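You operate a simulated robot arm through the tools that you are given. There is no shell and no other tool. Be economical: measure what you need, move in short steps, check, and stop when the job is done.

Carry out the task below with a simulated robot arm. There is one attempt and no reset: what you move stays moved.

Task
Pack bearing T25 full at the grease pump and put it in the top drawer below.
Fine: the pump is primed with the white cartridge; shut the drawer.
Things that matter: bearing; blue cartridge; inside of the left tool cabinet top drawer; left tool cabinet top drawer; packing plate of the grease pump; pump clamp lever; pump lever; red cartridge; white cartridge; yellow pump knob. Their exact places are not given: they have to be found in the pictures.

The check looks at the end state, three seconds after you hand in, the way a careful person would. Anything else that was tipped, shoved, dropped, spilled or broken makes it a failure.

Robot
A 6-joint arm with a fingered hand, hanging from a carriage that runs on a gantry, over the field with the corners [-2395, 532], [-2395, -948], [105, -948], [105, 532] (x, y) and turns from -5.672 to 6.336 rad about z. Base frame: it is fixed where the carriage stands at the start and does not move with it; the origin is on the floor, on the carriage's upright axis, x ahead of it, y to its left, z up; the surface under the hand at the start is at about z = 890. Readings come in mm, rad, newtons and seconds.
With the tool pointing down near the work surface it reaches from about 100 to 520 mm from the robot's upright axis, wherever it stands. Its first joint turns from -2.897 to 2.897 rad. Places, roughly: inside of the left tool cabinet top drawer [500, 300, 800]; left tool cabinet top drawer [500, 300, 800]; packing plate of the grease pump [500, 200, 900]; pump clamp lever [700, 600, 1000]; pump lever [600, 400, 1100]; yellow pump knob [700, 300, 1000]. Payload 3.7 kg.
Tool frame: the origin (TCP) lies between the finger pads and is the grasp point; the fingertips stand 26 mm ahead of it; z points along the fingers, y is the line along which they close. The gripper opens to 156 mm. The gripper's body begins 73 mm behind the TCP. The gripper is a hand of 4 fingers: y runs from the thumb to the fingers, the wrist lies at [0, 0, -239] in the tool frame, and closing takes about 1.5 s.
Orientation is told as [roll, pitch, yaw] about the base's x, y, z axes, in that order, counted from this pose: with the fingers straight down and closing along the base's y, the tool's x points along the base's -x, its y along +y and its z along -z.

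Tools
- The arm moves only by the tool jog_arm. Its argument "increments" is a list of rows, each a list of 2 entries, a list of its own where there are three numbers: the shift along the base's x, y, z in mm, then the turn, a rotation vector about the base's x, y, z in rad. In form: [[[tx, ty, tz], [ax, ay, az]], ...]. A call has 1 to 20 rows; each row is the pose to reach, as a shift and turn from the pose commanded when the call began. "jaw" is the gripper command, from -1 (shut) to 1 (fully open), values between in proportion, set as the call begins (left out, the last holds). Each row takes 0.2 s and may step no farther than 50 mm and 0.15 rad from the row before; otherwise, or with a gripper value out of range, the whole call is refused. A pose out of reach is approached as far as the arm can. The call stops where the force on the tool passes 40 N (or 10 N more than at its start, if that is more) or the arm is blocked; 0.2 s more then pass. The fingers move at their own pace (about 45 mm/s each) and stop on an object; they squeeze with about 32 N. The grip force told is the motor's: it shows also when the fingers shut on nothing. Time passes only in rows, and 0.2 s behind the last, so rows that repeat a pose let the fingers close. It gives the time, the measured TCP pose, the force on the tool (base axes), the opening and the grip force at its end, in the units of the frame above (readings bear some noise), with the torque about the TCP (base axes, N m) and any sound that the robot's microphone picked up.
- Cameras (640 x 400 px; columns grow to the right, rows downward): "scene" is now at [224.5, 47.1, 1722.8]; the picture's right is [0.88, -0.48, 0.00], its down [-0.45, -0.82, -0.36] and it looks along [0.18, 0.32, -0.93] (base axes); focal length 295 px, centre (320, 200). "wrist" rides on the gripper at [58, -58, -91] in the tool frame; the picture's right is [0.71, 0.71, 0.00], its down [-0.53, 0.53, -0.67] and it looks along [-0.47, 0.47, 0.74] (tool axes); focal length 265 px, centre (320, 200).
- get_image(camera): a new picture of that camera. No time passes.
- lift_body(by): slides the trunk up (or, below 0, down) by that many mm; the arm and the scene camera ride with it, the base frame stays. It gives what a move gives, with no picture.
- roll_base(legs): drives the robot by 1 to 6 legs, each [ahead, left, turn to the left] in mm, mm and rad, along the robot's own axes; the way and the turn of a leg run together, so that a leg with both is an arc; at most 1500 mm and 3.142 rad a leg. The arm and the cameras ride along, it lands a little off, and it stops where it bumps. It keeps to its track: a leg is cut to what the track allows. It gives what a move gives.
- preshape(shape): the hand has 4 fingers and takes this shape, open, in about a second: jaw (thumb against the fingers, like two jaws); tri (thumb and two fingers); tip (a fingertip pinch); poke (one finger out to press); point (the index stretched); flat (the hand flat); cup (the hand cupped); fist (a fist). The gripper value then closes the fingers along that shape, each until it touches; the sizes above hold for jaw. It gives what a move gives, with no picture.
- head_to(pan, tilt): turns the head with the scene camera to pan (to the left, within 2.705 rad either way) and tilt (down, from -0.506 to 1.204), counted from straight ahead of the robot. It gives what a move gives.
- probe_pixels(camera, pixels): for up to 12 pixels [column, row] of the newest picture of that camera ("zoom" is the newest enlarged one), the place [x, y, z] in the base frame of the surface seen there, good to about 3 mm. No time passes.
- zoom(camera, box): a new picture of the part [left, top, right, bottom] of that camera's present view, enlarged. No time passes.
- job_done(): hands the job in; it is judged then, once.

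Work in short steps. Measure before you move; look again where a grasp or a placing could have gone wrong, and mend it. You have 80 turns and 68 pictures in all, those below and enlarged ones among them. Open the gripper and draw the arm clear of the work before you hand the job in, unless the task says otherwise; then end with one line.

The tools are called after "Call:" as name(argument=value, ...) on one line, values as JSON. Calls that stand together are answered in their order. jog_arm: Moves the arm, as the interface text tells. Its arguments: {"type":"object","properties":{"increments":{"type":"array","items":{"type":"array"}},"jaw":{"type":"number"}},"required":["increments"]} The other tools are called the same way: lift_body (by) slides the trunk up or down; preshape (shape) gives the hand a shape; roll_base (legs) drives the base; head_to (pan, tilt) turns the head that bears the scene camera; get_image (camera) takes a picture; probe_pixels (camera, pixels) gives the place of the surface under pixels of a picture; zoom (camera, box) takes an enlarged picture of a part of a camera's view; job_done () hands the job in.

At the start:

```text
time: 0.0
eef_pos: [319.8, 283.7, 999.8]
ee_rot: [-0.001, -0.001, 0.0]
force: [0.3, -0.5, -0.1]
wrist_torque: [0.02, -0.02, -0.02]
finger_gap: 155.7
finger_force: 0.0
shape: jaw
trunk travel left (down, up): [-575.0, 104.0]
robot x, y, heading: [-3.2, -0.5, 0.0]
head pan, tilt: [1.066, 1.201]
```

scene: 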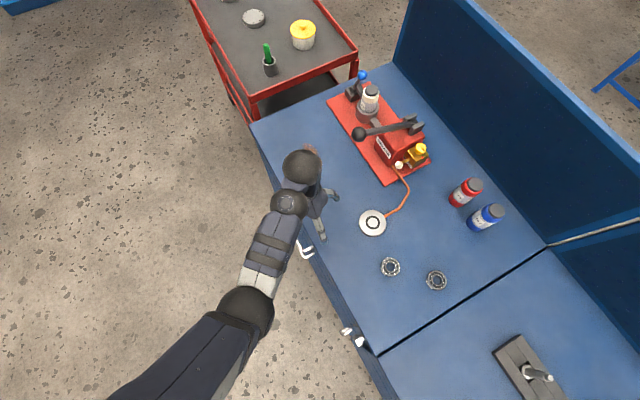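
wrist: 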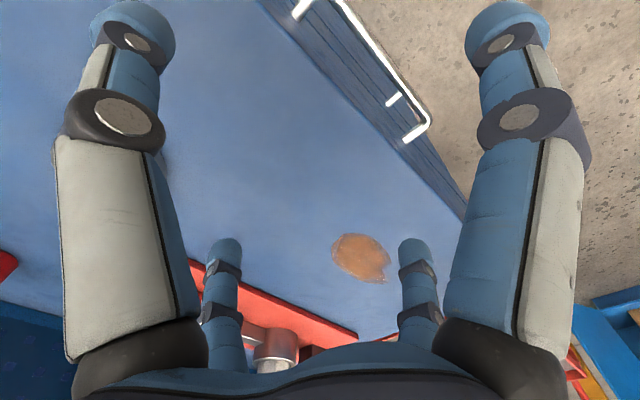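

The scene shows the red pump near (385,135), two bearings at (390,267) and (437,280), and cartridges at (466,193) and (486,217). I zoom in on the pump and the bearings.

Call:
zoom(camera="scene", box=[320, 60, 448, 190])

Call:
zoom(camera="scene", box=[340, 200, 468, 300])

Call:
probe_pixels(camera="scene", pixels=[[390, 267], [437, 280], [372, 222], [360, 134], [410, 122], [420, 150], [371, 95], [362, 76], [400, 165], [305, 250], [355, 340], [466, 193]])

```text
3.08 times, centred on (384, 125) of scene
```

zoom: 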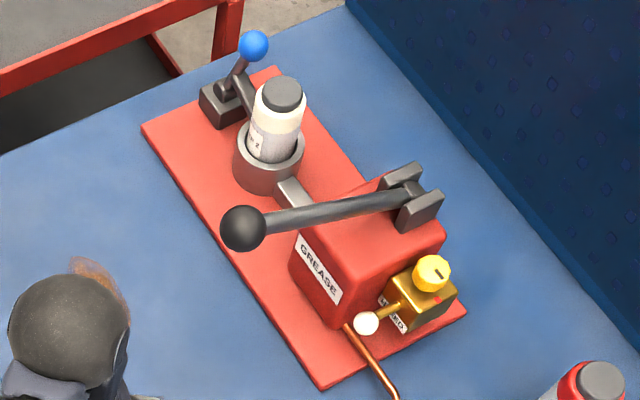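

```text
4.00 times, centred on (404, 250) of scene
```

zoom: 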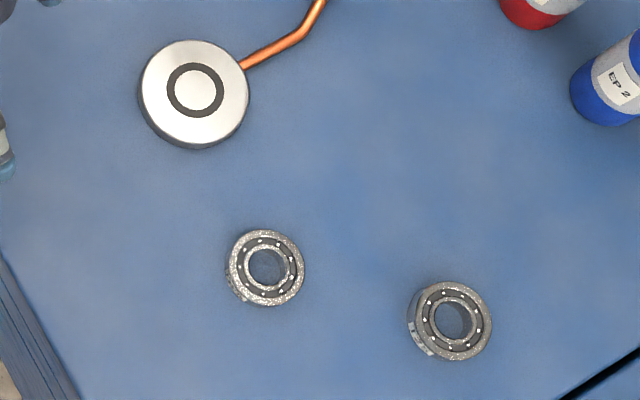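

```text
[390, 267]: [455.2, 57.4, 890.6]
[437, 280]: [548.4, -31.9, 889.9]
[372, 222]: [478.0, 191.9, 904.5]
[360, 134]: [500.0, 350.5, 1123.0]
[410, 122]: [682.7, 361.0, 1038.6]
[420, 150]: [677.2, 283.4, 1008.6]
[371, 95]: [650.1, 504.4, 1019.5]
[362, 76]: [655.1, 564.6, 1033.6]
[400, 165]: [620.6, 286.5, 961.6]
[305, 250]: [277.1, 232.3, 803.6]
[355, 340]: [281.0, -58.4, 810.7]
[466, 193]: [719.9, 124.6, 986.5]
```

Two bearings sit at about (455,57) and (548,-32), with tags facing -x. I move the wrist camera over to read them.

Call:
jog_arm(increments=[[[17, -44, 0], [0, 0, 0]], [[34, -88, 0], [0, 0, 0]], [[51, -132, 0], [0, 0, 0]], [[68, -176, 0], [0, 0, 0]], [[85, -220, 0], [0, 0, 0]], [[100, -264, 0], [0, 0, 0]], [[100, -264, 0], [0, 0, 0]]])

Call:
get_image(camera="wrist")

Call:
get_image(camera="scene")

```text
time: 1.6
eef_pos: [420.3, 23.1, 998.0]
ee_rot: [0.0, 0.001, 0.0]
force: [-0.4, -0.5, 0.0]
wrist_torque: [0.02, 0.0, 0.0]
finger_gap: 155.7
finger_force: 0.1
shape: jaw
trunk travel left (down, up): [-575.0, 104.0]
robot x, y, heading: [0.7, -1.8, -0.0]
head pan, tilt: [1.066, 1.201]
```

```text
63 pictures are left
```

wrist: 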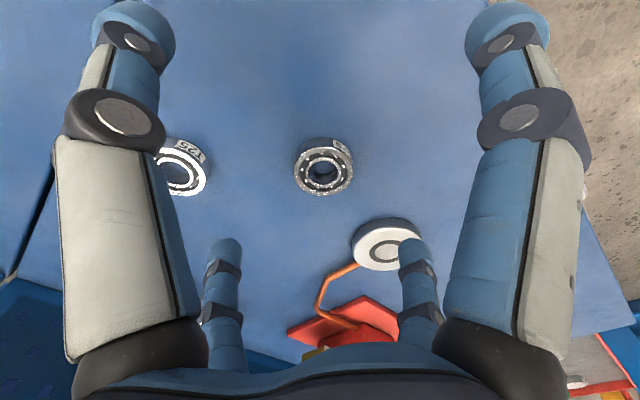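

```text
62 pictures are left
```

scene: 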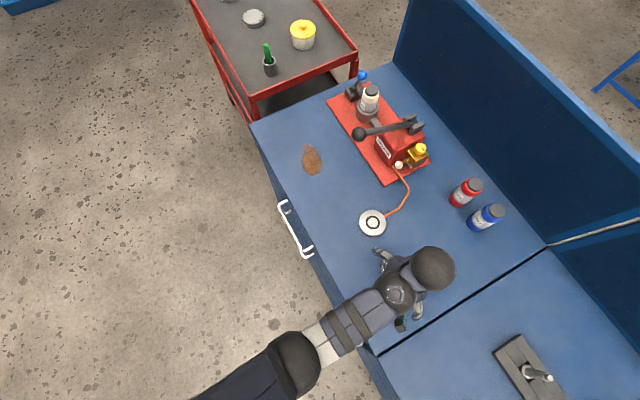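

The tags show in the wrist view near (190,150) and (342,146). I zoom in there, and on the pump's knob box in the scene view.

Call:
zoom(camera="wrist", box=[150, 120, 230, 200])

Call:
zoom(camera="wrist", box=[285, 120, 365, 200])

Call:
zoom(camera="scene", box=[390, 135, 435, 175])

Call:
zoom(camera="scene", box=[335, 65, 395, 130])

Call:
probe_pixels(camera="scene", pixels=[[284, 208], [306, 252], [295, 230], [372, 222], [360, 134]])

```text
5.00 times, centred on (190, 160) of wrist
```

zoom: 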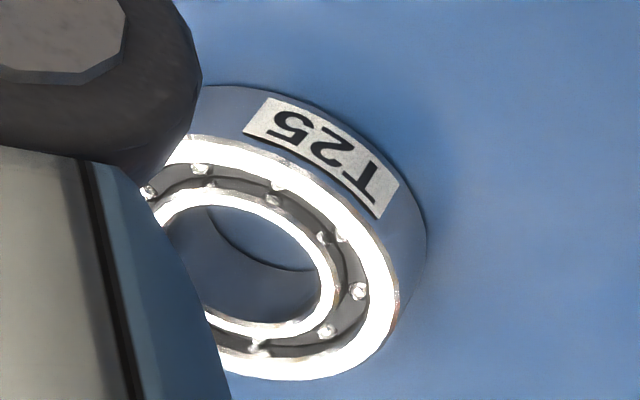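

```text
5.00 times, centred on (325, 160) of wrist
```

zoom: 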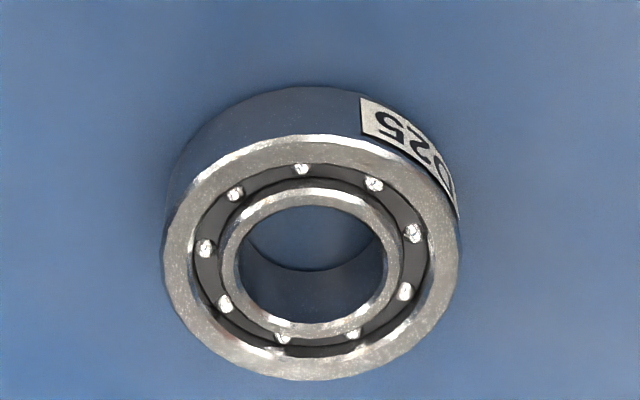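

```text
10.00 times, centred on (412, 155) of scene
```

zoom: 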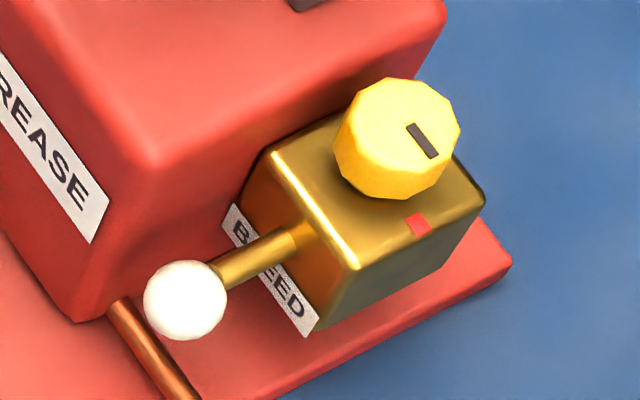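

```text
6.15 times, centred on (365, 98) of scene
```

zoom: 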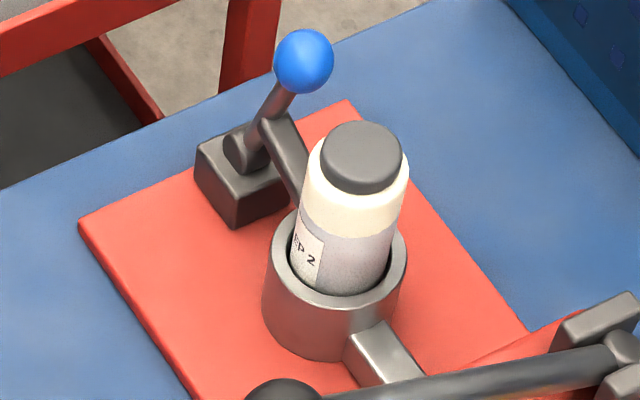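

```text
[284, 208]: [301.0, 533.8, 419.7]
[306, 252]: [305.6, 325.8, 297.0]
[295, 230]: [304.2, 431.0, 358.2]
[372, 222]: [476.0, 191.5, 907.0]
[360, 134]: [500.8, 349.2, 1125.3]
```

T25 is the bearing at about (548,-32), and the other one is D25. It lies outside the reach from here, so I roll the carriage ahead 100 and left 100, raising the hand first.

Call:
jog_arm(increments=[[[0, -40, 20], [0, 0, 0]], [[0, -80, 40], [0, 0, 0]], [[0, -120, 40], [0, 0, 0]], [[0, -120, 40], [0, 0, 0]]])

Call:
roll_base(legs=[[100, 100, 0]])

Call:
get_image(camera="wrist")

Call:
get_image(camera="scene")

```text
time: 2.6
eef_pos: [420.3, -98.5, 1039.3]
ee_rot: [0.0, 0.0, 0.001]
force: [-0.1, 1.3, 0.6]
wrist_torque: [-0.01, 0.02, -0.01]
finger_gap: 156.0
finger_force: 0.0
shape: jaw
trunk travel left (down, up): [-575.0, 104.0]
robot x, y, heading: [-1.1, -0.0, -0.004]
head pan, tilt: [1.066, 1.201]
```

```text
time: 3.9
eef_pos: [520.2, 1.7, 1038.2]
ee_rot: [0.0, 0.001, 0.001]
force: [-0.1, 0.4, 0.0]
wrist_torque: [0.03, 0.02, -0.03]
finger_gap: 155.9
finger_force: 0.1
shape: jaw
trunk travel left (down, up): [-575.0, 104.0]
robot x, y, heading: [101.0, 101.0, 0.005]
head pan, tilt: [1.066, 1.201]
```

```text
57 pictures are left
```

wrist: 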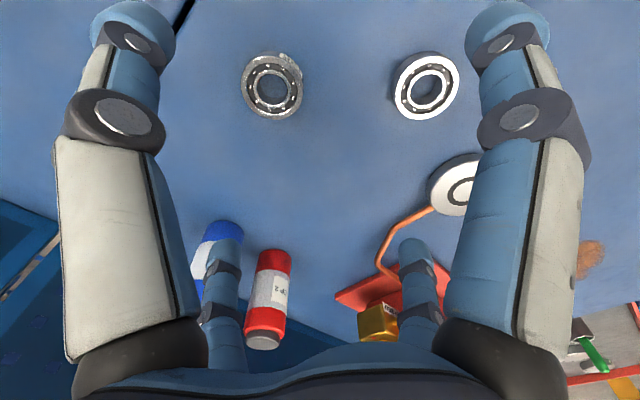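

```text
56 pictures are left
```

scene: 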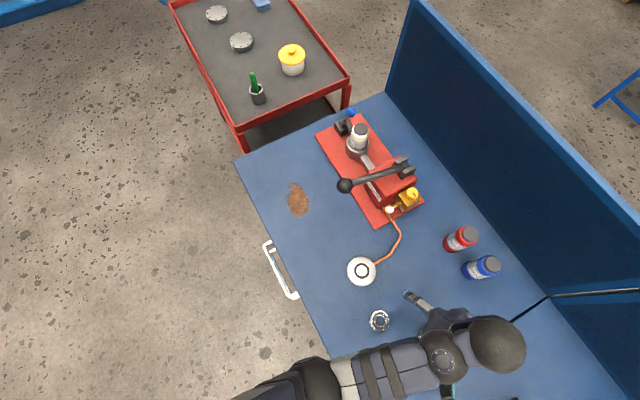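

T25 is at about (272,85) in the wrist view. I probe its rim and the plate.

Call:
probe_pixels(camera="wrist", pixels=[[247, 88], [298, 92], [273, 66], [272, 113], [272, 88], [428, 90], [460, 190]])

Call:
probe_pixels(camera="scene", pixels=[[361, 271], [349, 271], [374, 271], [361, 259], [361, 284], [345, 185], [295, 295], [268, 246], [282, 270]])

Call:
zoom(camera="wrist", box=[232, 45, 312, 125])

Call:
zoom(camera="scene", box=[240, 220, 320, 310])

```text
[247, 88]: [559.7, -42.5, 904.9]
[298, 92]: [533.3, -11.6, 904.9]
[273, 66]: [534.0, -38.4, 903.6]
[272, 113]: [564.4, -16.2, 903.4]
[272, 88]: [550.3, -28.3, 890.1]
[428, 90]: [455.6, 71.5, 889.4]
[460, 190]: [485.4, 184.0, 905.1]
```

```text
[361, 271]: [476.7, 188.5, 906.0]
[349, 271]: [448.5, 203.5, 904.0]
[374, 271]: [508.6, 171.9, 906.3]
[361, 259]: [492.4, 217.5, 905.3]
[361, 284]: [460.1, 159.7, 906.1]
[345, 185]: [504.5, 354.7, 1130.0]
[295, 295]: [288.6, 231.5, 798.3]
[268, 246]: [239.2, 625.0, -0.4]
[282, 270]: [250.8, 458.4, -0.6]
```

```text
5.00 times, centred on (272, 85) of wrist
```

zoom: 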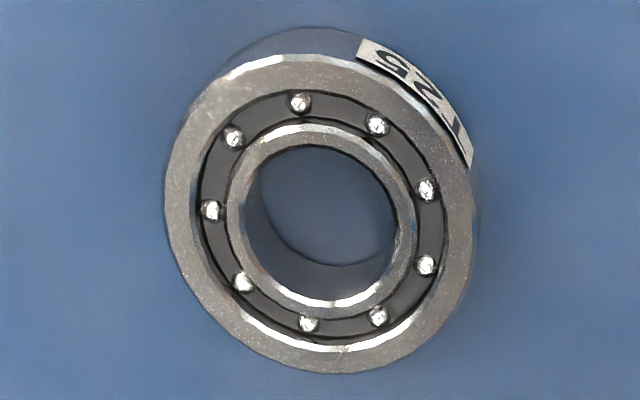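

```text
4.44 times, centred on (280, 265) of scene
```

zoom: 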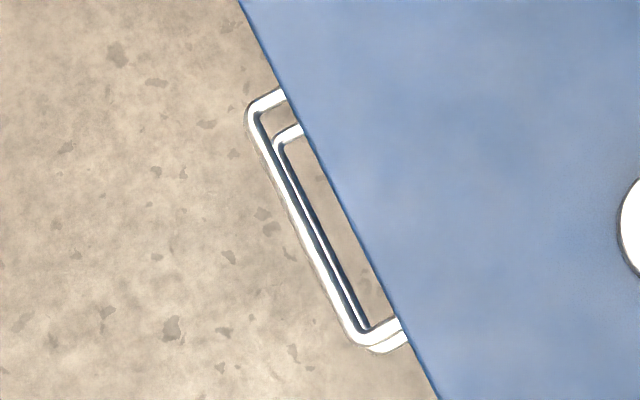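

T25's centre is about (548,-27), with its top at 905 and an OD of about 47. The plate centre is (477,189,905). I narrow the jaw and go down over T25.

Call:
jog_arm(increments=[[[14, -15, 0], [0, 0, 0]], [[28, -29, 0], [0, 0, 0]], [[28, -29, -20], [0, 0, 0]], [[28, -29, -40], [0, 0, 0]], [[28, -29, -60], [0, 0, 0]], [[28, -29, -70], [0, 0, 0]], [[28, -29, -70], [0, 0, 0]]], jaw=0.2)

Call:
get_image(camera="wrist")

```text
time: 5.5
eef_pos: [547.1, -25.9, 967.0]
ee_rot: [0.001, 0.001, -0.002]
force: [0.0, 0.1, 0.7]
wrist_torque: [-0.01, 0.0, 0.0]
finger_gap: 94.2
finger_force: 0.1
shape: jaw
trunk travel left (down, up): [-575.0, 104.0]
robot x, y, heading: [100.2, 100.4, 0.002]
head pan, tilt: [1.066, 1.201]
```

```text
53 pictures are left
```

wrist: 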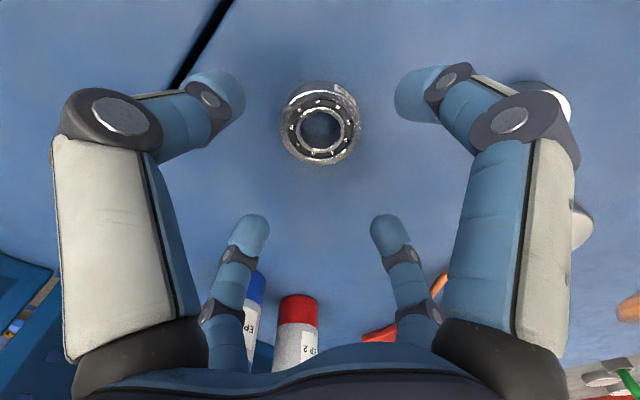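

The bearing is centred between the four fingers at (320,128). I go down to z of about 920 and close.

Call:
jog_arm(increments=[[[1, -1, -20], [0, 0, 0]], [[1, -1, -38], [0, 0, 0]], [[1, -1, -47], [0, 0, 0]], [[1, -1, -47], [0, 0, 0]]])

Call:
jog_arm(increments=[[[0, 0, 0], [0, 0, 0]], [[0, 0, 0], [0, 0, 0]], [[0, 0, 0], [0, 0, 0]], [[0, 0, 0], [0, 0, 0]], [[0, 0, 0], [0, 0, 0]], [[0, 0, 0], [0, 0, 0]], [[0, 0, 0], [0, 0, 0]], [[0, 0, 0], [0, 0, 0]]], jaw=-1)

Call:
get_image(camera="wrist")

```text
time: 6.5
eef_pos: [549.7, -27.3, 922.7]
ee_rot: [-0.001, 0.002, -0.001]
force: [-0.3, -0.1, 0.6]
wrist_torque: [-0.04, -0.02, -0.01]
finger_gap: 94.3
finger_force: 0.0
shape: jaw
trunk travel left (down, up): [-575.0, 104.0]
robot x, y, heading: [98.8, 100.4, 0.002]
head pan, tilt: [1.066, 1.201]
```

```text
time: 8.3
eef_pos: [549.0, -27.6, 920.8]
ee_rot: [0.001, 0.0, 0.001]
force: [0.0, -0.1, 0.3]
wrist_torque: [-0.01, 0.03, 0.02]
finger_gap: 45.7
finger_force: 32.3
shape: jaw
trunk travel left (down, up): [-575.0, 104.0]
robot x, y, heading: [101.7, 103.6, -0.002]
head pan, tilt: [1.066, 1.201]
```

```text
52 pictures are left
```

wrist: 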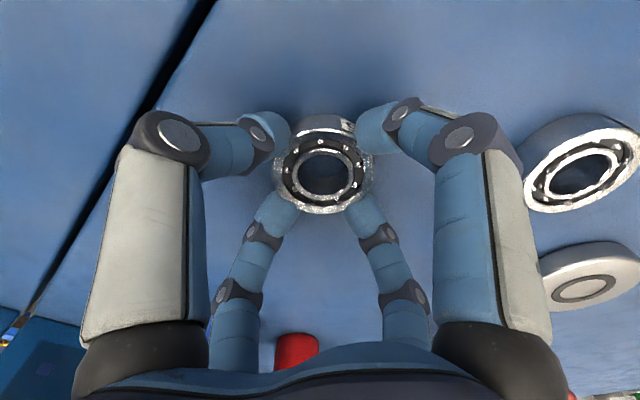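

T25 is gripped (gap 45.7, force 32 N). I lift it and carry it over the plate.

Call:
jog_arm(increments=[[[0, 0, 30], [0, 0, 0]], [[0, 0, 70], [0, 0, 0]], [[-14, 43, 70], [0, 0, 0]], [[-28, 86, 70], [0, 0, 0]], [[-42, 129, 70], [0, 0, 0]], [[-56, 172, 70], [0, 0, 0]], [[-72, 216, 70], [0, 0, 0]], [[-72, 216, 70], [0, 0, 0]], [[-72, 216, 50], [0, 0, 0]], [[-72, 216, 50], [0, 0, 0]]])

Call:
get_image(camera="wrist")

Call:
get_image(camera="scene")

```text
time: 10.5
eef_pos: [477.7, 187.2, 971.0]
ee_rot: [0.002, 0.0, -0.001]
force: [-0.8, 0.0, -0.7]
wrist_torque: [0.01, -0.03, -0.01]
finger_gap: 45.5
finger_force: 31.9
shape: jaw
trunk travel left (down, up): [-575.0, 104.0]
robot x, y, heading: [101.0, 102.4, 0.0]
head pan, tilt: [1.066, 1.201]
```

```text
51 pictures are left
```

wrist: 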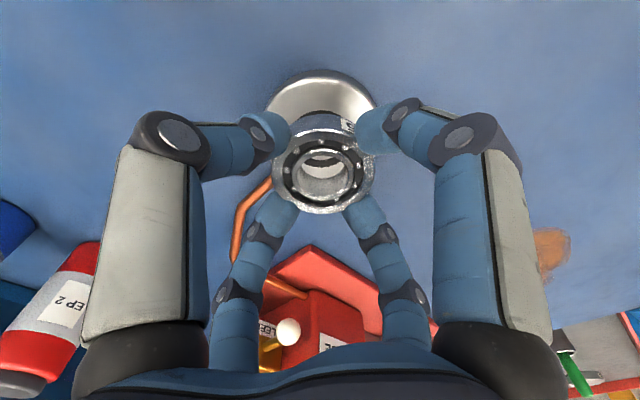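

```text
50 pictures are left
```

scene: 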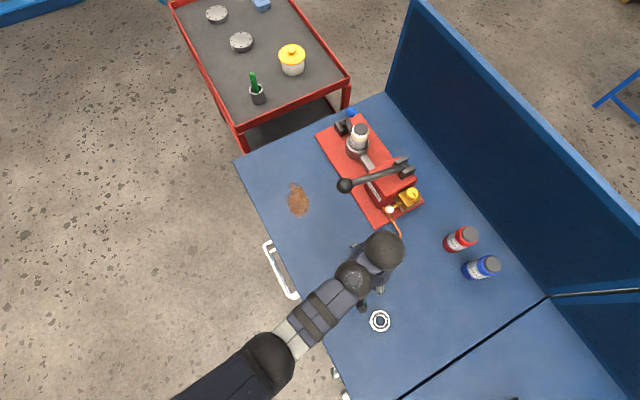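

The plate shows at (320,95), centred on the image column. I go down slowly until contact.

Call:
jog_arm(increments=[[[-1, 2, -20], [0, 0, 0]], [[-1, 2, -30], [0, 0, 0]], [[-1, 2, -34], [0, 0, 0]], [[-1, 2, -35], [0, 0, 0]], [[-1, 2, -35], [0, 0, 0]]])

Call:
get_image(camera="wrist")

```text
time: 11.7
eef_pos: [475.3, 188.9, 935.8]
ee_rot: [0.0, -0.002, 0.001]
force: [-3.0, 0.0, 9.2]
wrist_torque: [-0.15, 0.12, -0.03]
finger_gap: 45.5
finger_force: 31.7
shape: jaw
trunk travel left (down, up): [-575.0, 104.0]
robot x, y, heading: [101.0, 100.7, -0.002]
head pan, tilt: [1.066, 1.201]
```

```text
49 pictures are left
```

wrist: 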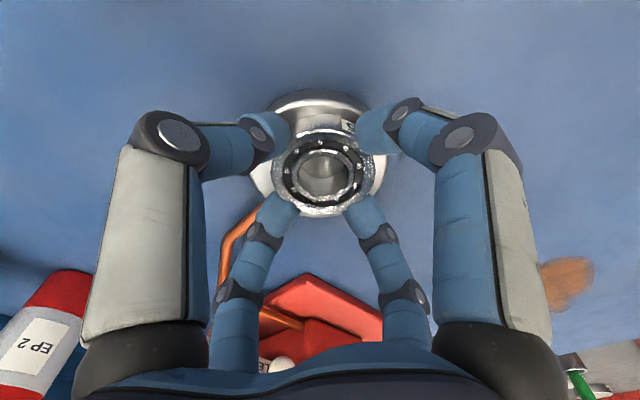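

It touches the plate with about 9 N. I release and draw the hand up and back to look.

Call:
jog_arm(increments=[[[0, 0, 0], [0, 0, 0]], [[0, 0, 0], [0, 0, 0]], [[0, 0, 0], [0, 0, 0]], [[0, 0, 0], [0, 0, 0]], [[0, 0, 30], [0, 0, 0]], [[0, 0, 70], [0, 0, 0]], [[0, 0, 110], [0, 0, 0]], [[-40, 0, 130], [0, 0, 0]], [[-80, 0, 150], [0, 0, 0]], [[-120, 0, 150], [0, 0, 0]], [[-120, 0, 150], [0, 0, 0]]], jaw=0.2)

Call:
get_image(camera="scene")

Call:
zoom(camera="scene", box=[330, 230, 400, 300])

Call:
zoom(camera="scene", box=[320, 130, 440, 240])

```text
time: 14.1
eef_pos: [358.3, 186.1, 1011.4]
ee_rot: [-0.001, -0.002, 0.0]
force: [-0.2, -1.1, -0.2]
wrist_torque: [0.02, 0.01, 0.01]
finger_gap: 92.8
finger_force: 0.1
shape: jaw
out of reach, approached as far as the arm can: row 7, 8, 9, 10, 11
trunk travel left (down, up): [-575.0, 104.0]
robot x, y, heading: [99.8, 101.6, -0.002]
head pan, tilt: [1.066, 1.201]
```

```text
48 pictures are left
```

scene: 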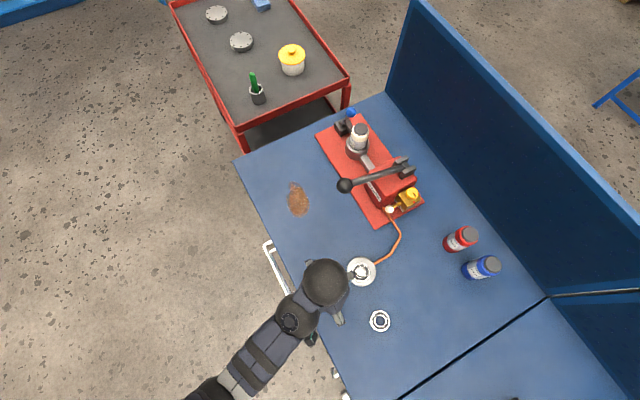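

```text
5.71 times, centred on (365, 265) of scene
```

zoom: 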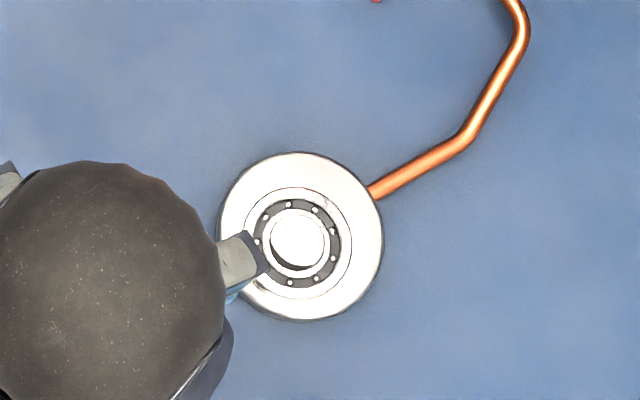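

```text
3.64 times, centred on (380, 185) of scene
```

zoom: 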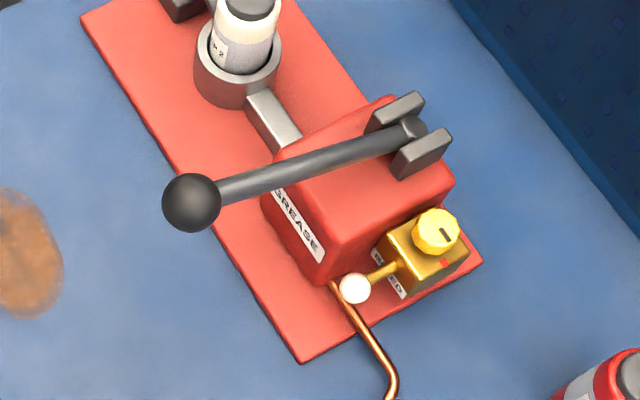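

The bearing sits centred on the plate. Next I probe the pump lever, its ball, its pivot, the knob and the clamp.

Call:
probe_pixels(camera="scene", pixels=[[345, 185], [339, 185], [351, 186], [344, 179], [344, 192], [365, 179], [385, 173], [405, 166], [411, 194], [350, 112], [361, 130], [389, 210]])

Call:
zoom(camera="scene", box=[325, 95, 385, 165])

```text
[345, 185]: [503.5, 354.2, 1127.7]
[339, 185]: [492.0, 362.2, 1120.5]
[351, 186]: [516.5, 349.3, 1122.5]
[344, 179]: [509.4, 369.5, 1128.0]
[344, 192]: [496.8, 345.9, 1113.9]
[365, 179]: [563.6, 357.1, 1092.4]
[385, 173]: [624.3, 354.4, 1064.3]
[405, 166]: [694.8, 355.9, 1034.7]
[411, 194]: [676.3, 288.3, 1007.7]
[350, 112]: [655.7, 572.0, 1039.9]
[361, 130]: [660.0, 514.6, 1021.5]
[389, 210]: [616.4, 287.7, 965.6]
```

```text
5.71 times, centred on (355, 130) of scene
```

zoom: 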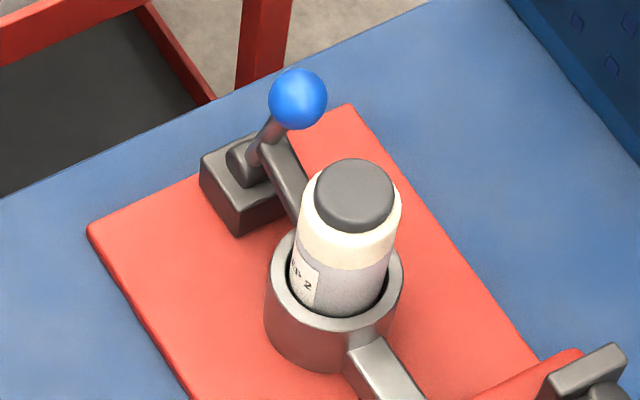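

The lever lies in the plane y≈356, with the ball at about (503,356,1110), the pivot near (690,356,1025), and a slope of about 25°. I roll back a little, raise the trunk, and swing the hand to point along the lever.

Call:
roll_base(legs=[[-80, 0, 0]])

Call:
lift_body(by=80)

Call:
jog_arm(increments=[[[17, 21, 8], [0, -0.14, 0]], [[34, 42, 16], [0, -0.28, 0]], [[51, 63, 24], [0, -0.42, 0]], [[68, 84, 32], [0, -0.56, 0]], [[85, 105, 40], [0, -0.7, 0]], [[102, 126, 48], [0, -0.84, 0]], [[119, 147, 54], [0, -0.98, 0]], [[134, 170, 60], [0, -1.13, 0]], [[134, 170, 60], [0, -1.13, 0]]])

Call:
get_image(camera="wrist")

Call:
get_image(camera="scene")

```text
time: 15.2
eef_pos: [279.3, 188.4, 1010.5]
ee_rot: [0.0, -0.001, -0.001]
force: [-0.1, -0.6, 0.2]
wrist_torque: [-0.01, 0.0, 0.01]
finger_gap: 93.1
finger_force: 0.0
shape: jaw
trunk travel left (down, up): [-575.0, 104.0]
robot x, y, heading: [17.8, 101.8, 0.004]
head pan, tilt: [1.066, 1.201]
```

```text
time: 16.4
eef_pos: [279.7, 188.4, 1090.4]
ee_rot: [0.001, -0.002, 0.0]
force: [-1.0, -0.1, -0.1]
wrist_torque: [-0.02, 0.02, -0.02]
finger_gap: 92.9
finger_force: 0.1
shape: jaw
trunk travel left (down, up): [-655.0, 24.0]
robot x, y, heading: [22.3, 102.4, -0.001]
head pan, tilt: [1.066, 1.201]
```

```text
time: 18.4
eef_pos: [390.9, 292.3, 1313.7]
ee_rot: [0.038, -1.085, 0.005]
force: [0.3, -0.7, 0.0]
wrist_torque: [-0.01, 0.0, -0.01]
finger_gap: 93.2
finger_force: 0.0
shape: jaw
out of reach, approached as far as the arm can: row 5, 6, 7, 8, 9
trunk travel left (down, up): [-655.0, 24.0]
robot x, y, heading: [23.9, 103.3, -0.001]
head pan, tilt: [1.066, 1.201]
```

```text
44 pictures are left
```

wrist: 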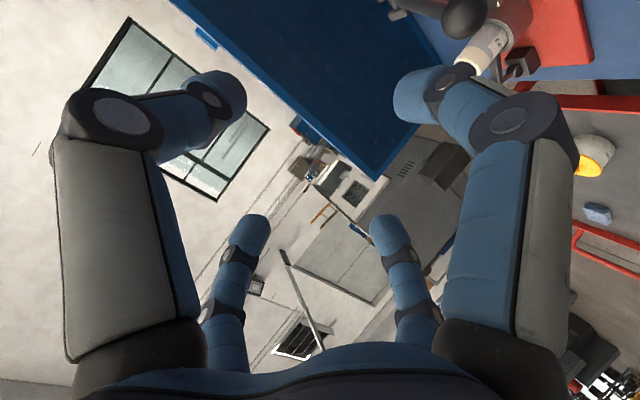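

```text
43 pictures are left
```

scene: 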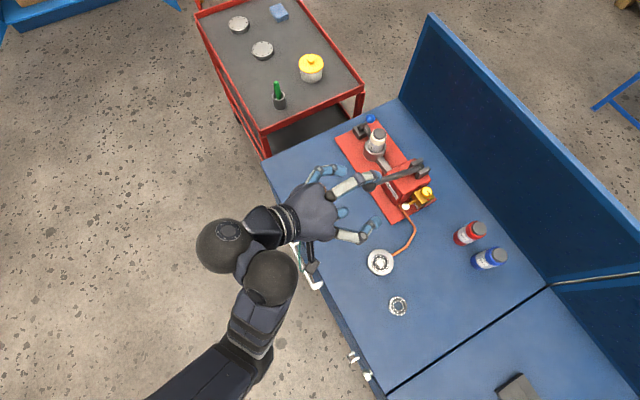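

The pose was out of reach because the wrist came too close to the shoulder. I roll the carriage back 200 and left 150 to give it room, then approach again.

Call:
roll_base(legs=[[-200, 150, 0]])

Call:
jog_arm(increments=[[[20, -10, -20], [0, 0, 0]], [[40, -20, -40], [0, 0, 0]], [[40, -20, -40], [0, 0, 0]]])

```text
time: 20.2
eef_pos: [193.9, 445.0, 1312.2]
ee_rot: [0.039, -1.085, 0.003]
force: [0.6, 1.1, 0.3]
wrist_torque: [0.03, 0.0, 0.03]
finger_gap: 93.2
finger_force: 0.1
shape: jaw
trunk travel left (down, up): [-655.0, 24.0]
robot x, y, heading: [-172.8, 253.3, -0.0]
head pan, tilt: [1.066, 1.201]
```

```text
time: 21.0
eef_pos: [222.5, 418.0, 1313.7]
ee_rot: [0.038, -1.08, 0.004]
force: [0.5, 0.3, 0.2]
wrist_torque: [0.02, -0.01, 0.01]
finger_gap: 93.1
finger_force: 0.1
shape: jaw
out of reach, approached as far as the arm can: row 1, 2, 3
trunk travel left (down, up): [-655.0, 24.0]
robot x, y, heading: [-179.0, 253.3, 0.0]
head pan, tilt: [1.066, 1.201]
```

It is still on the inner limit. I move outward along +x first and then down.

Call:
jog_arm(increments=[[[40, -15, 0], [0, 0, 0]], [[80, -30, 0], [0, 0, 0]], [[120, -45, 0], [0, 0, 0]], [[150, -60, 0], [0, 0, 0]], [[160, -60, -40], [0, 0, 0]], [[170, -60, -80], [0, 0, 0]], [[180, -60, -120], [0, 0, 0]], [[180, -60, -120], [0, 0, 0]]])

Call:
get_image(camera="scene")

```text
time: 22.8
eef_pos: [335.4, 342.1, 1343.9]
ee_rot: [0.04, -1.082, 0.004]
force: [0.1, -0.3, 0.4]
wrist_torque: [0.0, 0.0, 0.05]
finger_gap: 93.3
finger_force: 0.1
shape: jaw
out of reach, approached as far as the arm can: row 1, 2, 3, 4, 5, 6, 7, 8
trunk travel left (down, up): [-655.0, 24.0]
robot x, y, heading: [-171.9, 252.0, 0.001]
head pan, tilt: [1.066, 1.201]
```

```text
42 pictures are left
```

scene: 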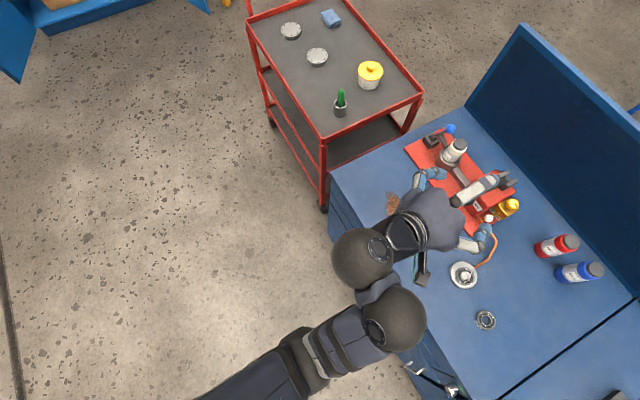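

The arm can't hold the hand nearly level here. I swing back to tool-down about the wrist and will take the ball from above with the hand yawed 45°, so that the fingers straddle the lever.

Call:
lift_body(by=24)

Call:
jog_arm(increments=[[[-18, 0, -28], [0, 0.14, 0]], [[-39, 0, -54], [0, 0.28, 0]], [[-64, 0, -76], [0, 0.42, 0]], [[-92, 0, -95], [0, 0.56, 0]], [[-122, 0, -110], [0, 0.7, 0]], [[-154, 0, -130], [0, 0.84, 0]], [[-187, 0, -155], [0, 0.98, 0]], [[-205, 0, -190], [0, 1.08, 0]], [[-205, 0, -230], [0, 1.08, 0]], [[-205, 0, -270], [0, 1.08, 0]], [[-205, 0, -270], [0, 1.08, 0]]])

```text
time: 23.5
eef_pos: [334.2, 343.0, 1367.5]
ee_rot: [0.04, -1.079, 0.006]
force: [0.2, 0.1, -0.6]
wrist_torque: [0.0, 0.01, 0.01]
finger_gap: 93.3
finger_force: 0.0
shape: jaw
trunk travel left (down, up): [-679.0, 0.0]
robot x, y, heading: [-176.1, 256.5, 0.003]
head pan, tilt: [1.066, 1.201]
```

```text
time: 25.9
eef_pos: [128.2, 342.7, 1098.5]
ee_rot: [0.041, 0.0, 0.002]
force: [-0.9, -0.6, 0.2]
wrist_torque: [-0.01, -0.01, -0.03]
finger_gap: 93.4
finger_force: 0.2
shape: jaw
out of reach, approached as far as the arm can: row 5, 6, 7, 8, 9
trunk travel left (down, up): [-679.0, 0.0]
robot x, y, heading: [-177.4, 256.2, 0.004]
head pan, tilt: [1.066, 1.201]
```

The hand is tool-down again at (128,343,1098). I roll ahead 240, straighten, yaw -45° and rise.

Call:
roll_base(legs=[[240, 0, 0]])

Call:
jog_arm(increments=[[[0, 5, 0], [-0.04, 0, 0]], [[0, 13, 0], [-0.04, 0, 0]]])

Call:
jog_arm(increments=[[[5, 0, 10], [0, 0, -0.14]], [[10, 0, 20], [0, 0, -0.28]], [[15, 0, 30], [0, 0, -0.42]], [[20, 0, 40], [0, 0, -0.56]], [[25, 0, 50], [0, 0, -0.7]], [[30, 0, 60], [0, 0, -0.785]], [[35, 0, 67], [0, 0, -0.785]], [[35, 0, 67], [0, 0, -0.785]]])

Call:
get_image(camera="wrist")

Call:
get_image(camera="scene")

```text
time: 27.7
eef_pos: [367.0, 342.3, 1098.9]
ee_rot: [0.041, 0.001, 0.002]
force: [0.5, 0.3, 0.0]
wrist_torque: [-0.02, -0.01, -0.01]
finger_gap: 93.4
finger_force: 0.0
shape: jaw
trunk travel left (down, up): [-679.0, 0.0]
robot x, y, heading: [61.1, 248.3, -0.001]
head pan, tilt: [1.066, 1.201]
```

```text
time: 28.3
eef_pos: [367.4, 355.2, 1098.9]
ee_rot: [0.003, 0.0, 0.001]
force: [-0.2, 0.6, 0.1]
wrist_torque: [0.02, 0.02, 0.03]
finger_gap: 93.5
finger_force: 0.0
shape: jaw
trunk travel left (down, up): [-679.0, 0.0]
robot x, y, heading: [65.9, 256.4, 0.004]
head pan, tilt: [1.066, 1.201]
```

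```text
time: 30.1
eef_pos: [410.4, 357.1, 1131.3]
ee_rot: [0.003, -0.003, -0.785]
force: [0.4, 0.9, -0.2]
wrist_torque: [0.0, -0.01, 0.0]
finger_gap: 93.5
finger_force: 0.1
shape: jaw
out of reach, approached as far as the arm can: row 3, 4, 5, 6, 7, 8
trunk travel left (down, up): [-679.0, 0.0]
robot x, y, heading: [62.1, 253.7, -0.001]
head pan, tilt: [1.066, 1.201]
```

```text
41 pictures are left
```

wrist: 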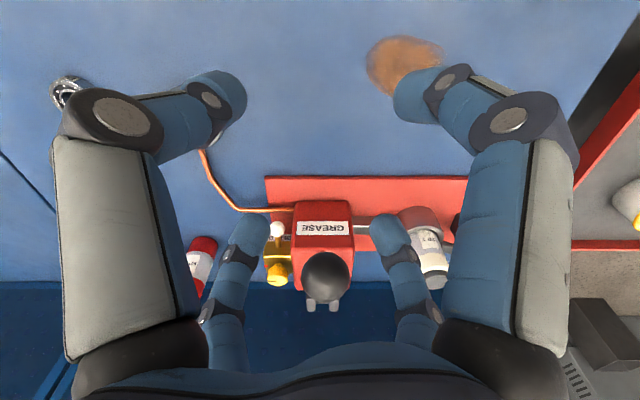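

```text
40 pictures are left
```

scene: 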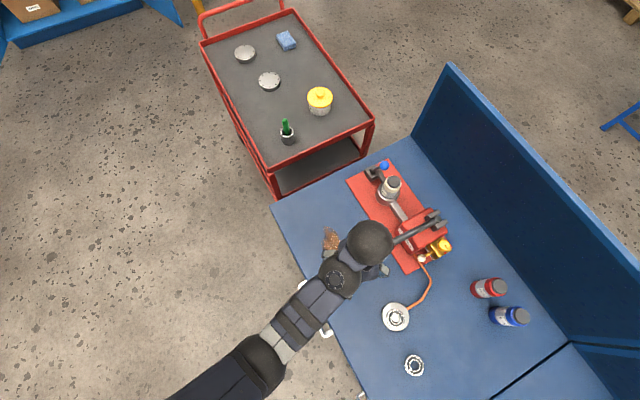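

The ball at (327,275) is nicely lined up. I can open fully and slide in from -x at ball height, with the two front fingers passing either side of the ball. First I probe the ball.

Call:
probe_pixels(camera="wrist", pixels=[[327, 275], [308, 275], [346, 275], [327, 257], [327, 293]])

Call:
jog_arm(increments=[[[0, 0, -17], [0, 0, 0]], [[0, 0, -17], [0, 0, 0]], [[0, 0, -17], [0, 0, 0]], [[0, 0, -17], [0, 0, 0]], [[0, 0, -17], [0, 0, 0]]], jaw=1)

```text
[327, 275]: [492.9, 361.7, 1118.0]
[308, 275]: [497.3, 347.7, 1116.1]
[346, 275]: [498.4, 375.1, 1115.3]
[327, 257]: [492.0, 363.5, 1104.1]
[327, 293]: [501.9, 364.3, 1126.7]
```

```text
time: 31.3
eef_pos: [410.4, 357.6, 1114.8]
ee_rot: [0.002, 0.001, -0.783]
force: [0.0, -0.5, 0.1]
wrist_torque: [-0.01, 0.01, -0.01]
finger_gap: 156.0
finger_force: 0.0
shape: jaw
trunk travel left (down, up): [-679.0, 0.0]
robot x, y, heading: [58.6, 248.7, 0.005]
head pan, tilt: [1.066, 1.201]
```

The ball centre is about (506,361,1112). I slide the cage in along +x and look before closing.

Call:
jog_arm(increments=[[[20, 3, 0], [0, 0, 0]], [[40, 4, 0], [0, 0, 0]], [[60, 4, 0], [0, 0, 0]], [[80, 4, 0], [0, 0, 0]], [[96, 4, 0], [0, 0, 0]], [[96, 4, 0], [0, 0, 0]]])

Call:
get_image(camera="wrist")

```text
time: 32.7
eef_pos: [507.3, 363.4, 1114.5]
ee_rot: [0.001, 0.0, -0.785]
force: [-0.8, 0.0, -0.4]
wrist_torque: [0.0, -0.01, 0.0]
finger_gap: 155.8
finger_force: 0.0
shape: jaw
trunk travel left (down, up): [-679.0, 0.0]
robot x, y, heading: [64.1, 255.2, 0.004]
head pan, tilt: [1.066, 1.201]
```

```text
39 pictures are left
```

wrist: 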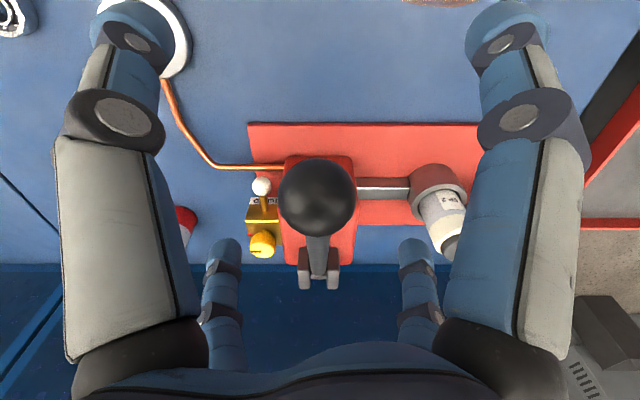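

The ball sits at (319,196), right at the grasp point. I close.

Call:
jog_arm(increments=[[[0, 0, 0], [0, 0, 0]], [[0, 0, 0], [0, 0, 0]], [[0, 0, 0], [0, 0, 0]], [[0, 0, 0], [0, 0, 0]], [[0, 0, 0], [0, 0, 0]], [[0, 0, 0], [0, 0, 0]], [[0, 0, 0], [0, 0, 0]], [[0, 0, 0], [0, 0, 0]], [[0, 0, 0], [0, 0, 0]]], jaw=-1)

Call:
get_image(camera="wrist")

```text
time: 34.7
eef_pos: [505.0, 362.5, 1112.5]
ee_rot: [-0.001, 0.002, -0.784]
force: [6.0, 1.4, -24.5]
wrist_torque: [0.06, -0.1, 0.05]
finger_gap: 21.5
finger_force: 32.1
shape: jaw
trunk travel left (down, up): [-679.0, 0.0]
robot x, y, heading: [60.0, 254.0, 0.003]
head pan, tilt: [1.066, 1.201]
```

```text
38 pictures are left
```

wrist: 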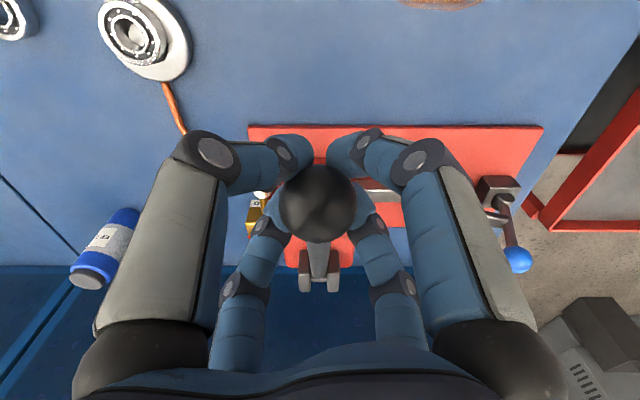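

The fingers are caged below the ball's equator. I press down a little along the lever's arc and check.

Call:
jog_arm(increments=[[[-4, 0, -10], [0, 0, 0]], [[-8, 0, -20], [0, 0, 0]], [[-11, 0, -30], [0, 0, 0]], [[-14, 0, -40], [0, 0, 0]], [[-14, 0, -40], [0, 0, 0]]])

Call:
get_image(camera="wrist")

```text
time: 35.9
eef_pos: [491.8, 363.8, 1072.6]
ee_rot: [0.001, 0.001, -0.783]
force: [-0.3, -1.1, 0.4]
wrist_torque: [0.01, -0.01, 0.03]
finger_gap: 18.0
finger_force: 31.9
shape: jaw
trunk travel left (down, up): [-679.0, 0.0]
robot x, y, heading: [59.7, 253.8, 0.001]
head pan, tilt: [1.066, 1.201]
```

```text
37 pictures are left
```

wrist: 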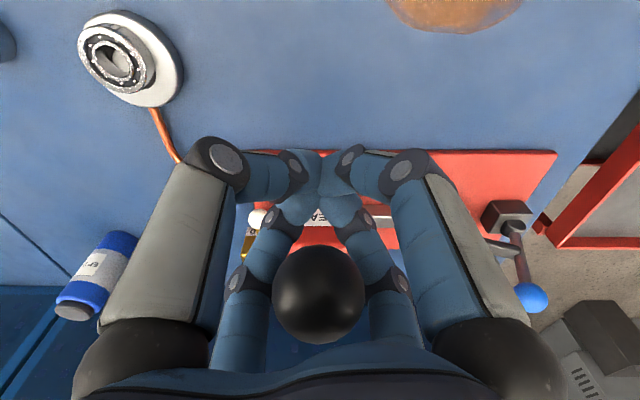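

The ball slid up inside the cage, so the palm can press it down and the closed fingers beneath can bring it back up. I go on down along the arc.

Call:
jog_arm(increments=[[[13, -2, -6], [0, 0, 0]], [[13, -2, -15], [0, 0, 0]], [[9, -2, -25], [0, 0, 0]], [[5, -2, -36], [0, 0, 0]], [[2, -2, -46], [0, 0, 0]], [[-1, -2, -56], [0, 0, 0]]])

Call:
get_image(camera="wrist")

```text
time: 37.3
eef_pos: [489.3, 361.4, 1018.5]
ee_rot: [-0.001, 0.0, -0.783]
force: [-7.6, -0.6, 9.5]
wrist_torque: [0.04, -0.66, 0.02]
finger_gap: 17.8
finger_force: 32.2
shape: jaw
trunk travel left (down, up): [-679.0, 0.0]
robot x, y, heading: [59.5, 256.2, 0.001]
head pan, tilt: [1.066, 1.201]
```

```text
36 pictures are left
```

wrist: 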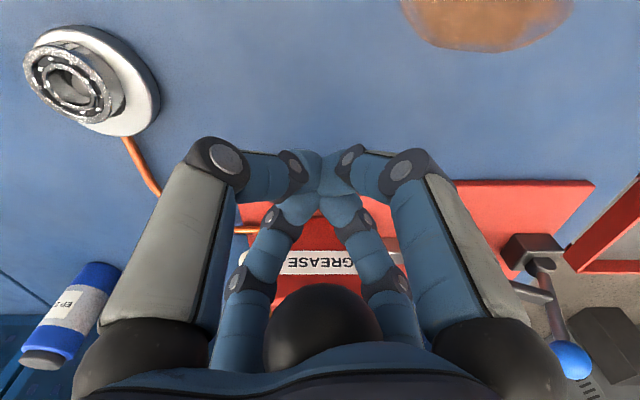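

The palm is pressing the lever at about 10 N. I continue down.

Call:
jog_arm(increments=[[[-3, 0, -10], [0, 0, 0]], [[-5, 0, -20], [0, 0, 0]], [[-6, 0, -30], [0, 0, 0]], [[-6, 0, -40], [0, 0, 0]], [[-6, 0, -50], [0, 0, 0]], [[-5, 0, -60], [0, 0, 0]]])

Call:
get_image(camera="wrist")

Call:
get_image(camera="scene")

```text
time: 38.7
eef_pos: [484.8, 361.1, 957.8]
ee_rot: [0.002, 0.0, -0.781]
force: [-6.8, 1.2, 9.2]
wrist_torque: [0.0, -0.66, 0.0]
finger_gap: 17.9
finger_force: 32.2
shape: jaw
trunk travel left (down, up): [-679.0, 0.0]
robot x, y, heading: [60.9, 252.4, 0.012]
head pan, tilt: [1.066, 1.201]
```

```text
35 pictures are left
```

wrist: 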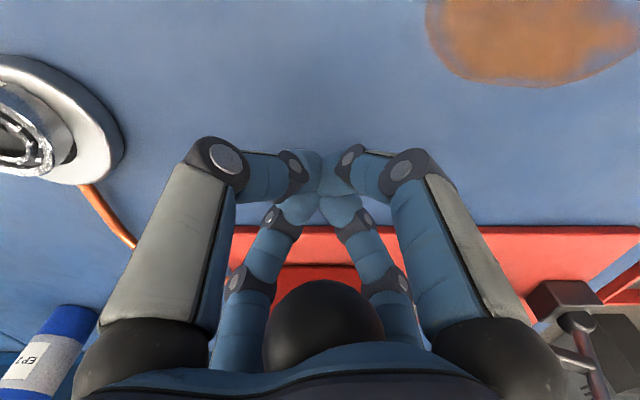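

```text
34 pictures are left
```

scene: 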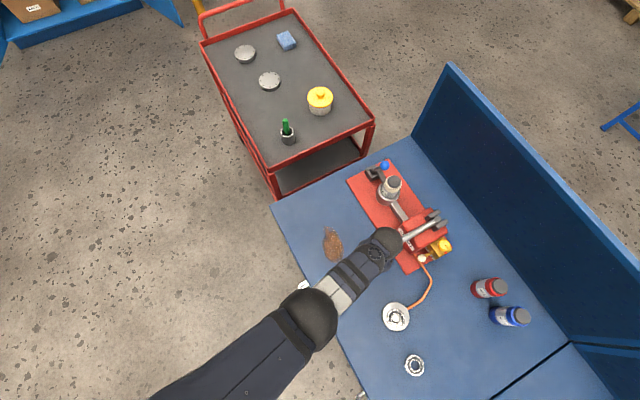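

The lever is about horizontal, still at about 9 N. I push on down a further 26 mm, with the tips ending near 906.

Call:
jog_arm(increments=[[[1, 0, -10], [0, 0, 0]], [[3, 0, -20], [0, 0, 0]], [[4, 0, -26], [0, 0, 0]], [[4, 0, -26], [0, 0, 0]]])

Call:
zoom(camera="scene", box=[370, 200, 460, 340])

```text
time: 39.0
eef_pos: [486.3, 361.6, 956.5]
ee_rot: [-0.001, 0.003, -0.782]
force: [-21.0, -3.1, 36.5]
wrist_torque: [0.35, -1.78, 0.0]
finger_gap: 17.9
finger_force: 32.4
shape: jaw
trunk travel left (down, up): [-679.0, 0.0]
robot x, y, heading: [64.2, 249.9, 0.003]
head pan, tilt: [1.066, 1.201]
stopped in row 1: the force on the tool passed its limit at 67 N (the readings are from after the stop); the commanded pose is now the measured one
```

```text
2.86 times, centred on (415, 270) of scene
```

zoom: 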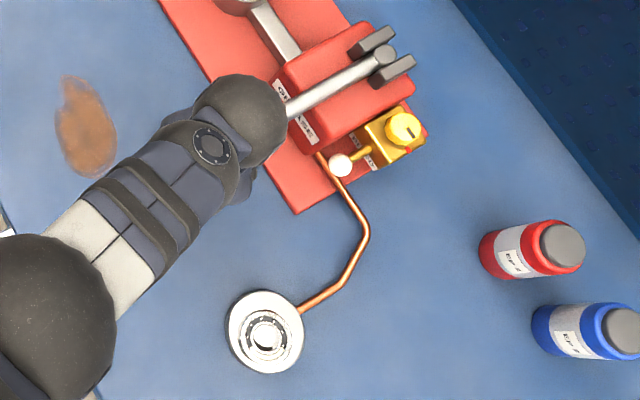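

That is the bottom stop (force rose to 67 N). I look at the bearing, then bring the lever back up along the arc.

Call:
zoom(camera="scene", box=[375, 298, 417, 336])

Call:
jog_arm(increments=[[[-2, 0, 20], [0, 0, 0]], [[-2, 0, 45], [0, 0, 0]], [[0, 0, 70], [0, 0, 0]], [[3, 0, 90], [0, 0, 0]], [[8, 0, 110], [0, 0, 0]], [[13, 0, 125], [0, 0, 0]], [[18, 0, 140], [0, 0, 0]], [[20, 0, 150], [0, 0, 0]]])

Call:
get_image(camera="wrist")

```text
10.53 times, centred on (396, 317) of scene
```

zoom: 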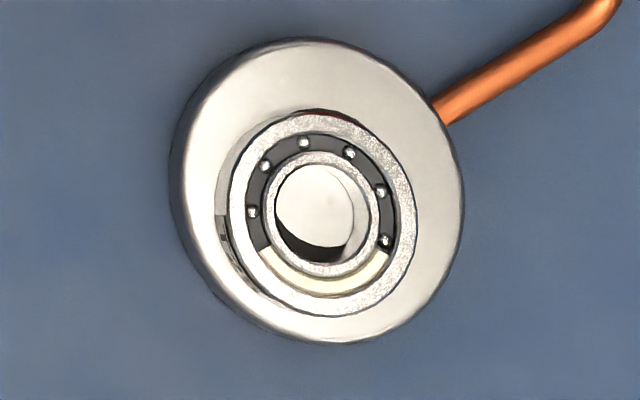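

```text
time: 40.8
eef_pos: [503.7, 359.4, 1100.6]
ee_rot: [-0.008, 0.006, -0.782]
force: [10.3, 3.5, -49.5]
wrist_torque: [-0.18, 0.1, 0.02]
finger_gap: 16.9
finger_force: 31.7
shape: jaw
trunk travel left (down, up): [-679.0, 0.0]
robot x, y, heading: [64.2, 254.5, 0.0]
head pan, tilt: [1.066, 1.201]
```

```text
31 pictures are left
```

wrist: 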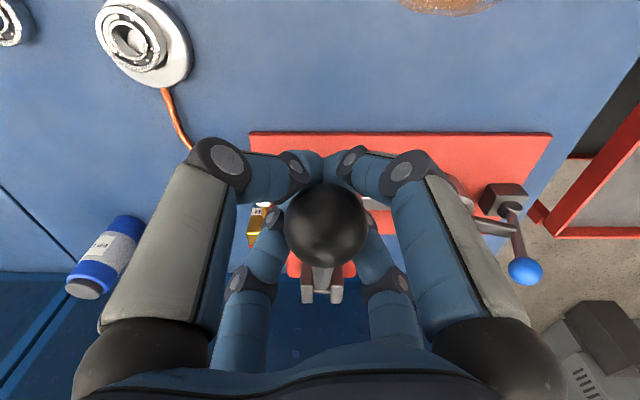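

One stroke filled about a third of the ring with pale grease, so the pump is primed. The lever is back at its top, so I make the second stroke.

Call:
jog_arm(increments=[[[0, 0, -22], [0, 0, 0]], [[0, 0, -42], [0, 0, 0]], [[-5, 0, -60], [0, 0, 0]], [[-10, 0, -78], [0, 0, 0]], [[-14, 0, -96], [0, 0, 0]], [[-17, 0, -114], [0, 0, 0]], [[-19, 0, -130], [0, 0, 0]], [[-19, 0, -142], [0, 0, 0]], [[-19, 0, -150], [0, 0, 0]], [[-18, 0, -158], [0, 0, 0]]])

Call:
zoom(camera="scene", box=[375, 298, 417, 336])

```text
time: 43.0
eef_pos: [488.7, 361.9, 954.8]
ee_rot: [0.004, -0.002, -0.781]
force: [-21.7, -3.8, 45.4]
wrist_torque: [0.28, -1.82, -0.01]
finger_gap: 17.5
finger_force: 31.7
shape: jaw
out of reach, approached as far as the arm can: row 10
trunk travel left (down, up): [-679.0, 0.0]
robot x, y, heading: [59.3, 251.5, 0.002]
head pan, tilt: [1.066, 1.201]
stopped in row 10: the force on the tool passed its limit at 65 N (the readings are from after the stop); the commanded pose is now the measured one
```

```text
10.53 times, centred on (396, 317) of scene
```

zoom: 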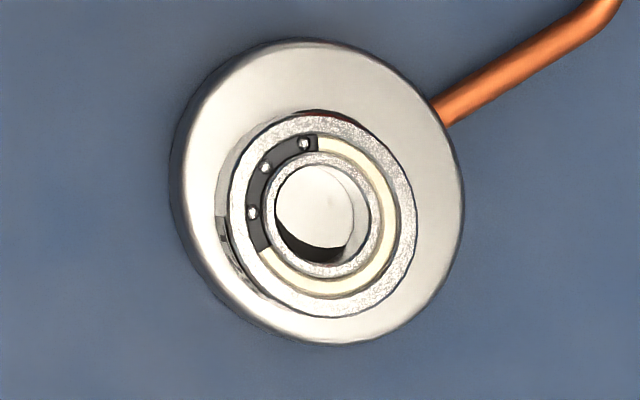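

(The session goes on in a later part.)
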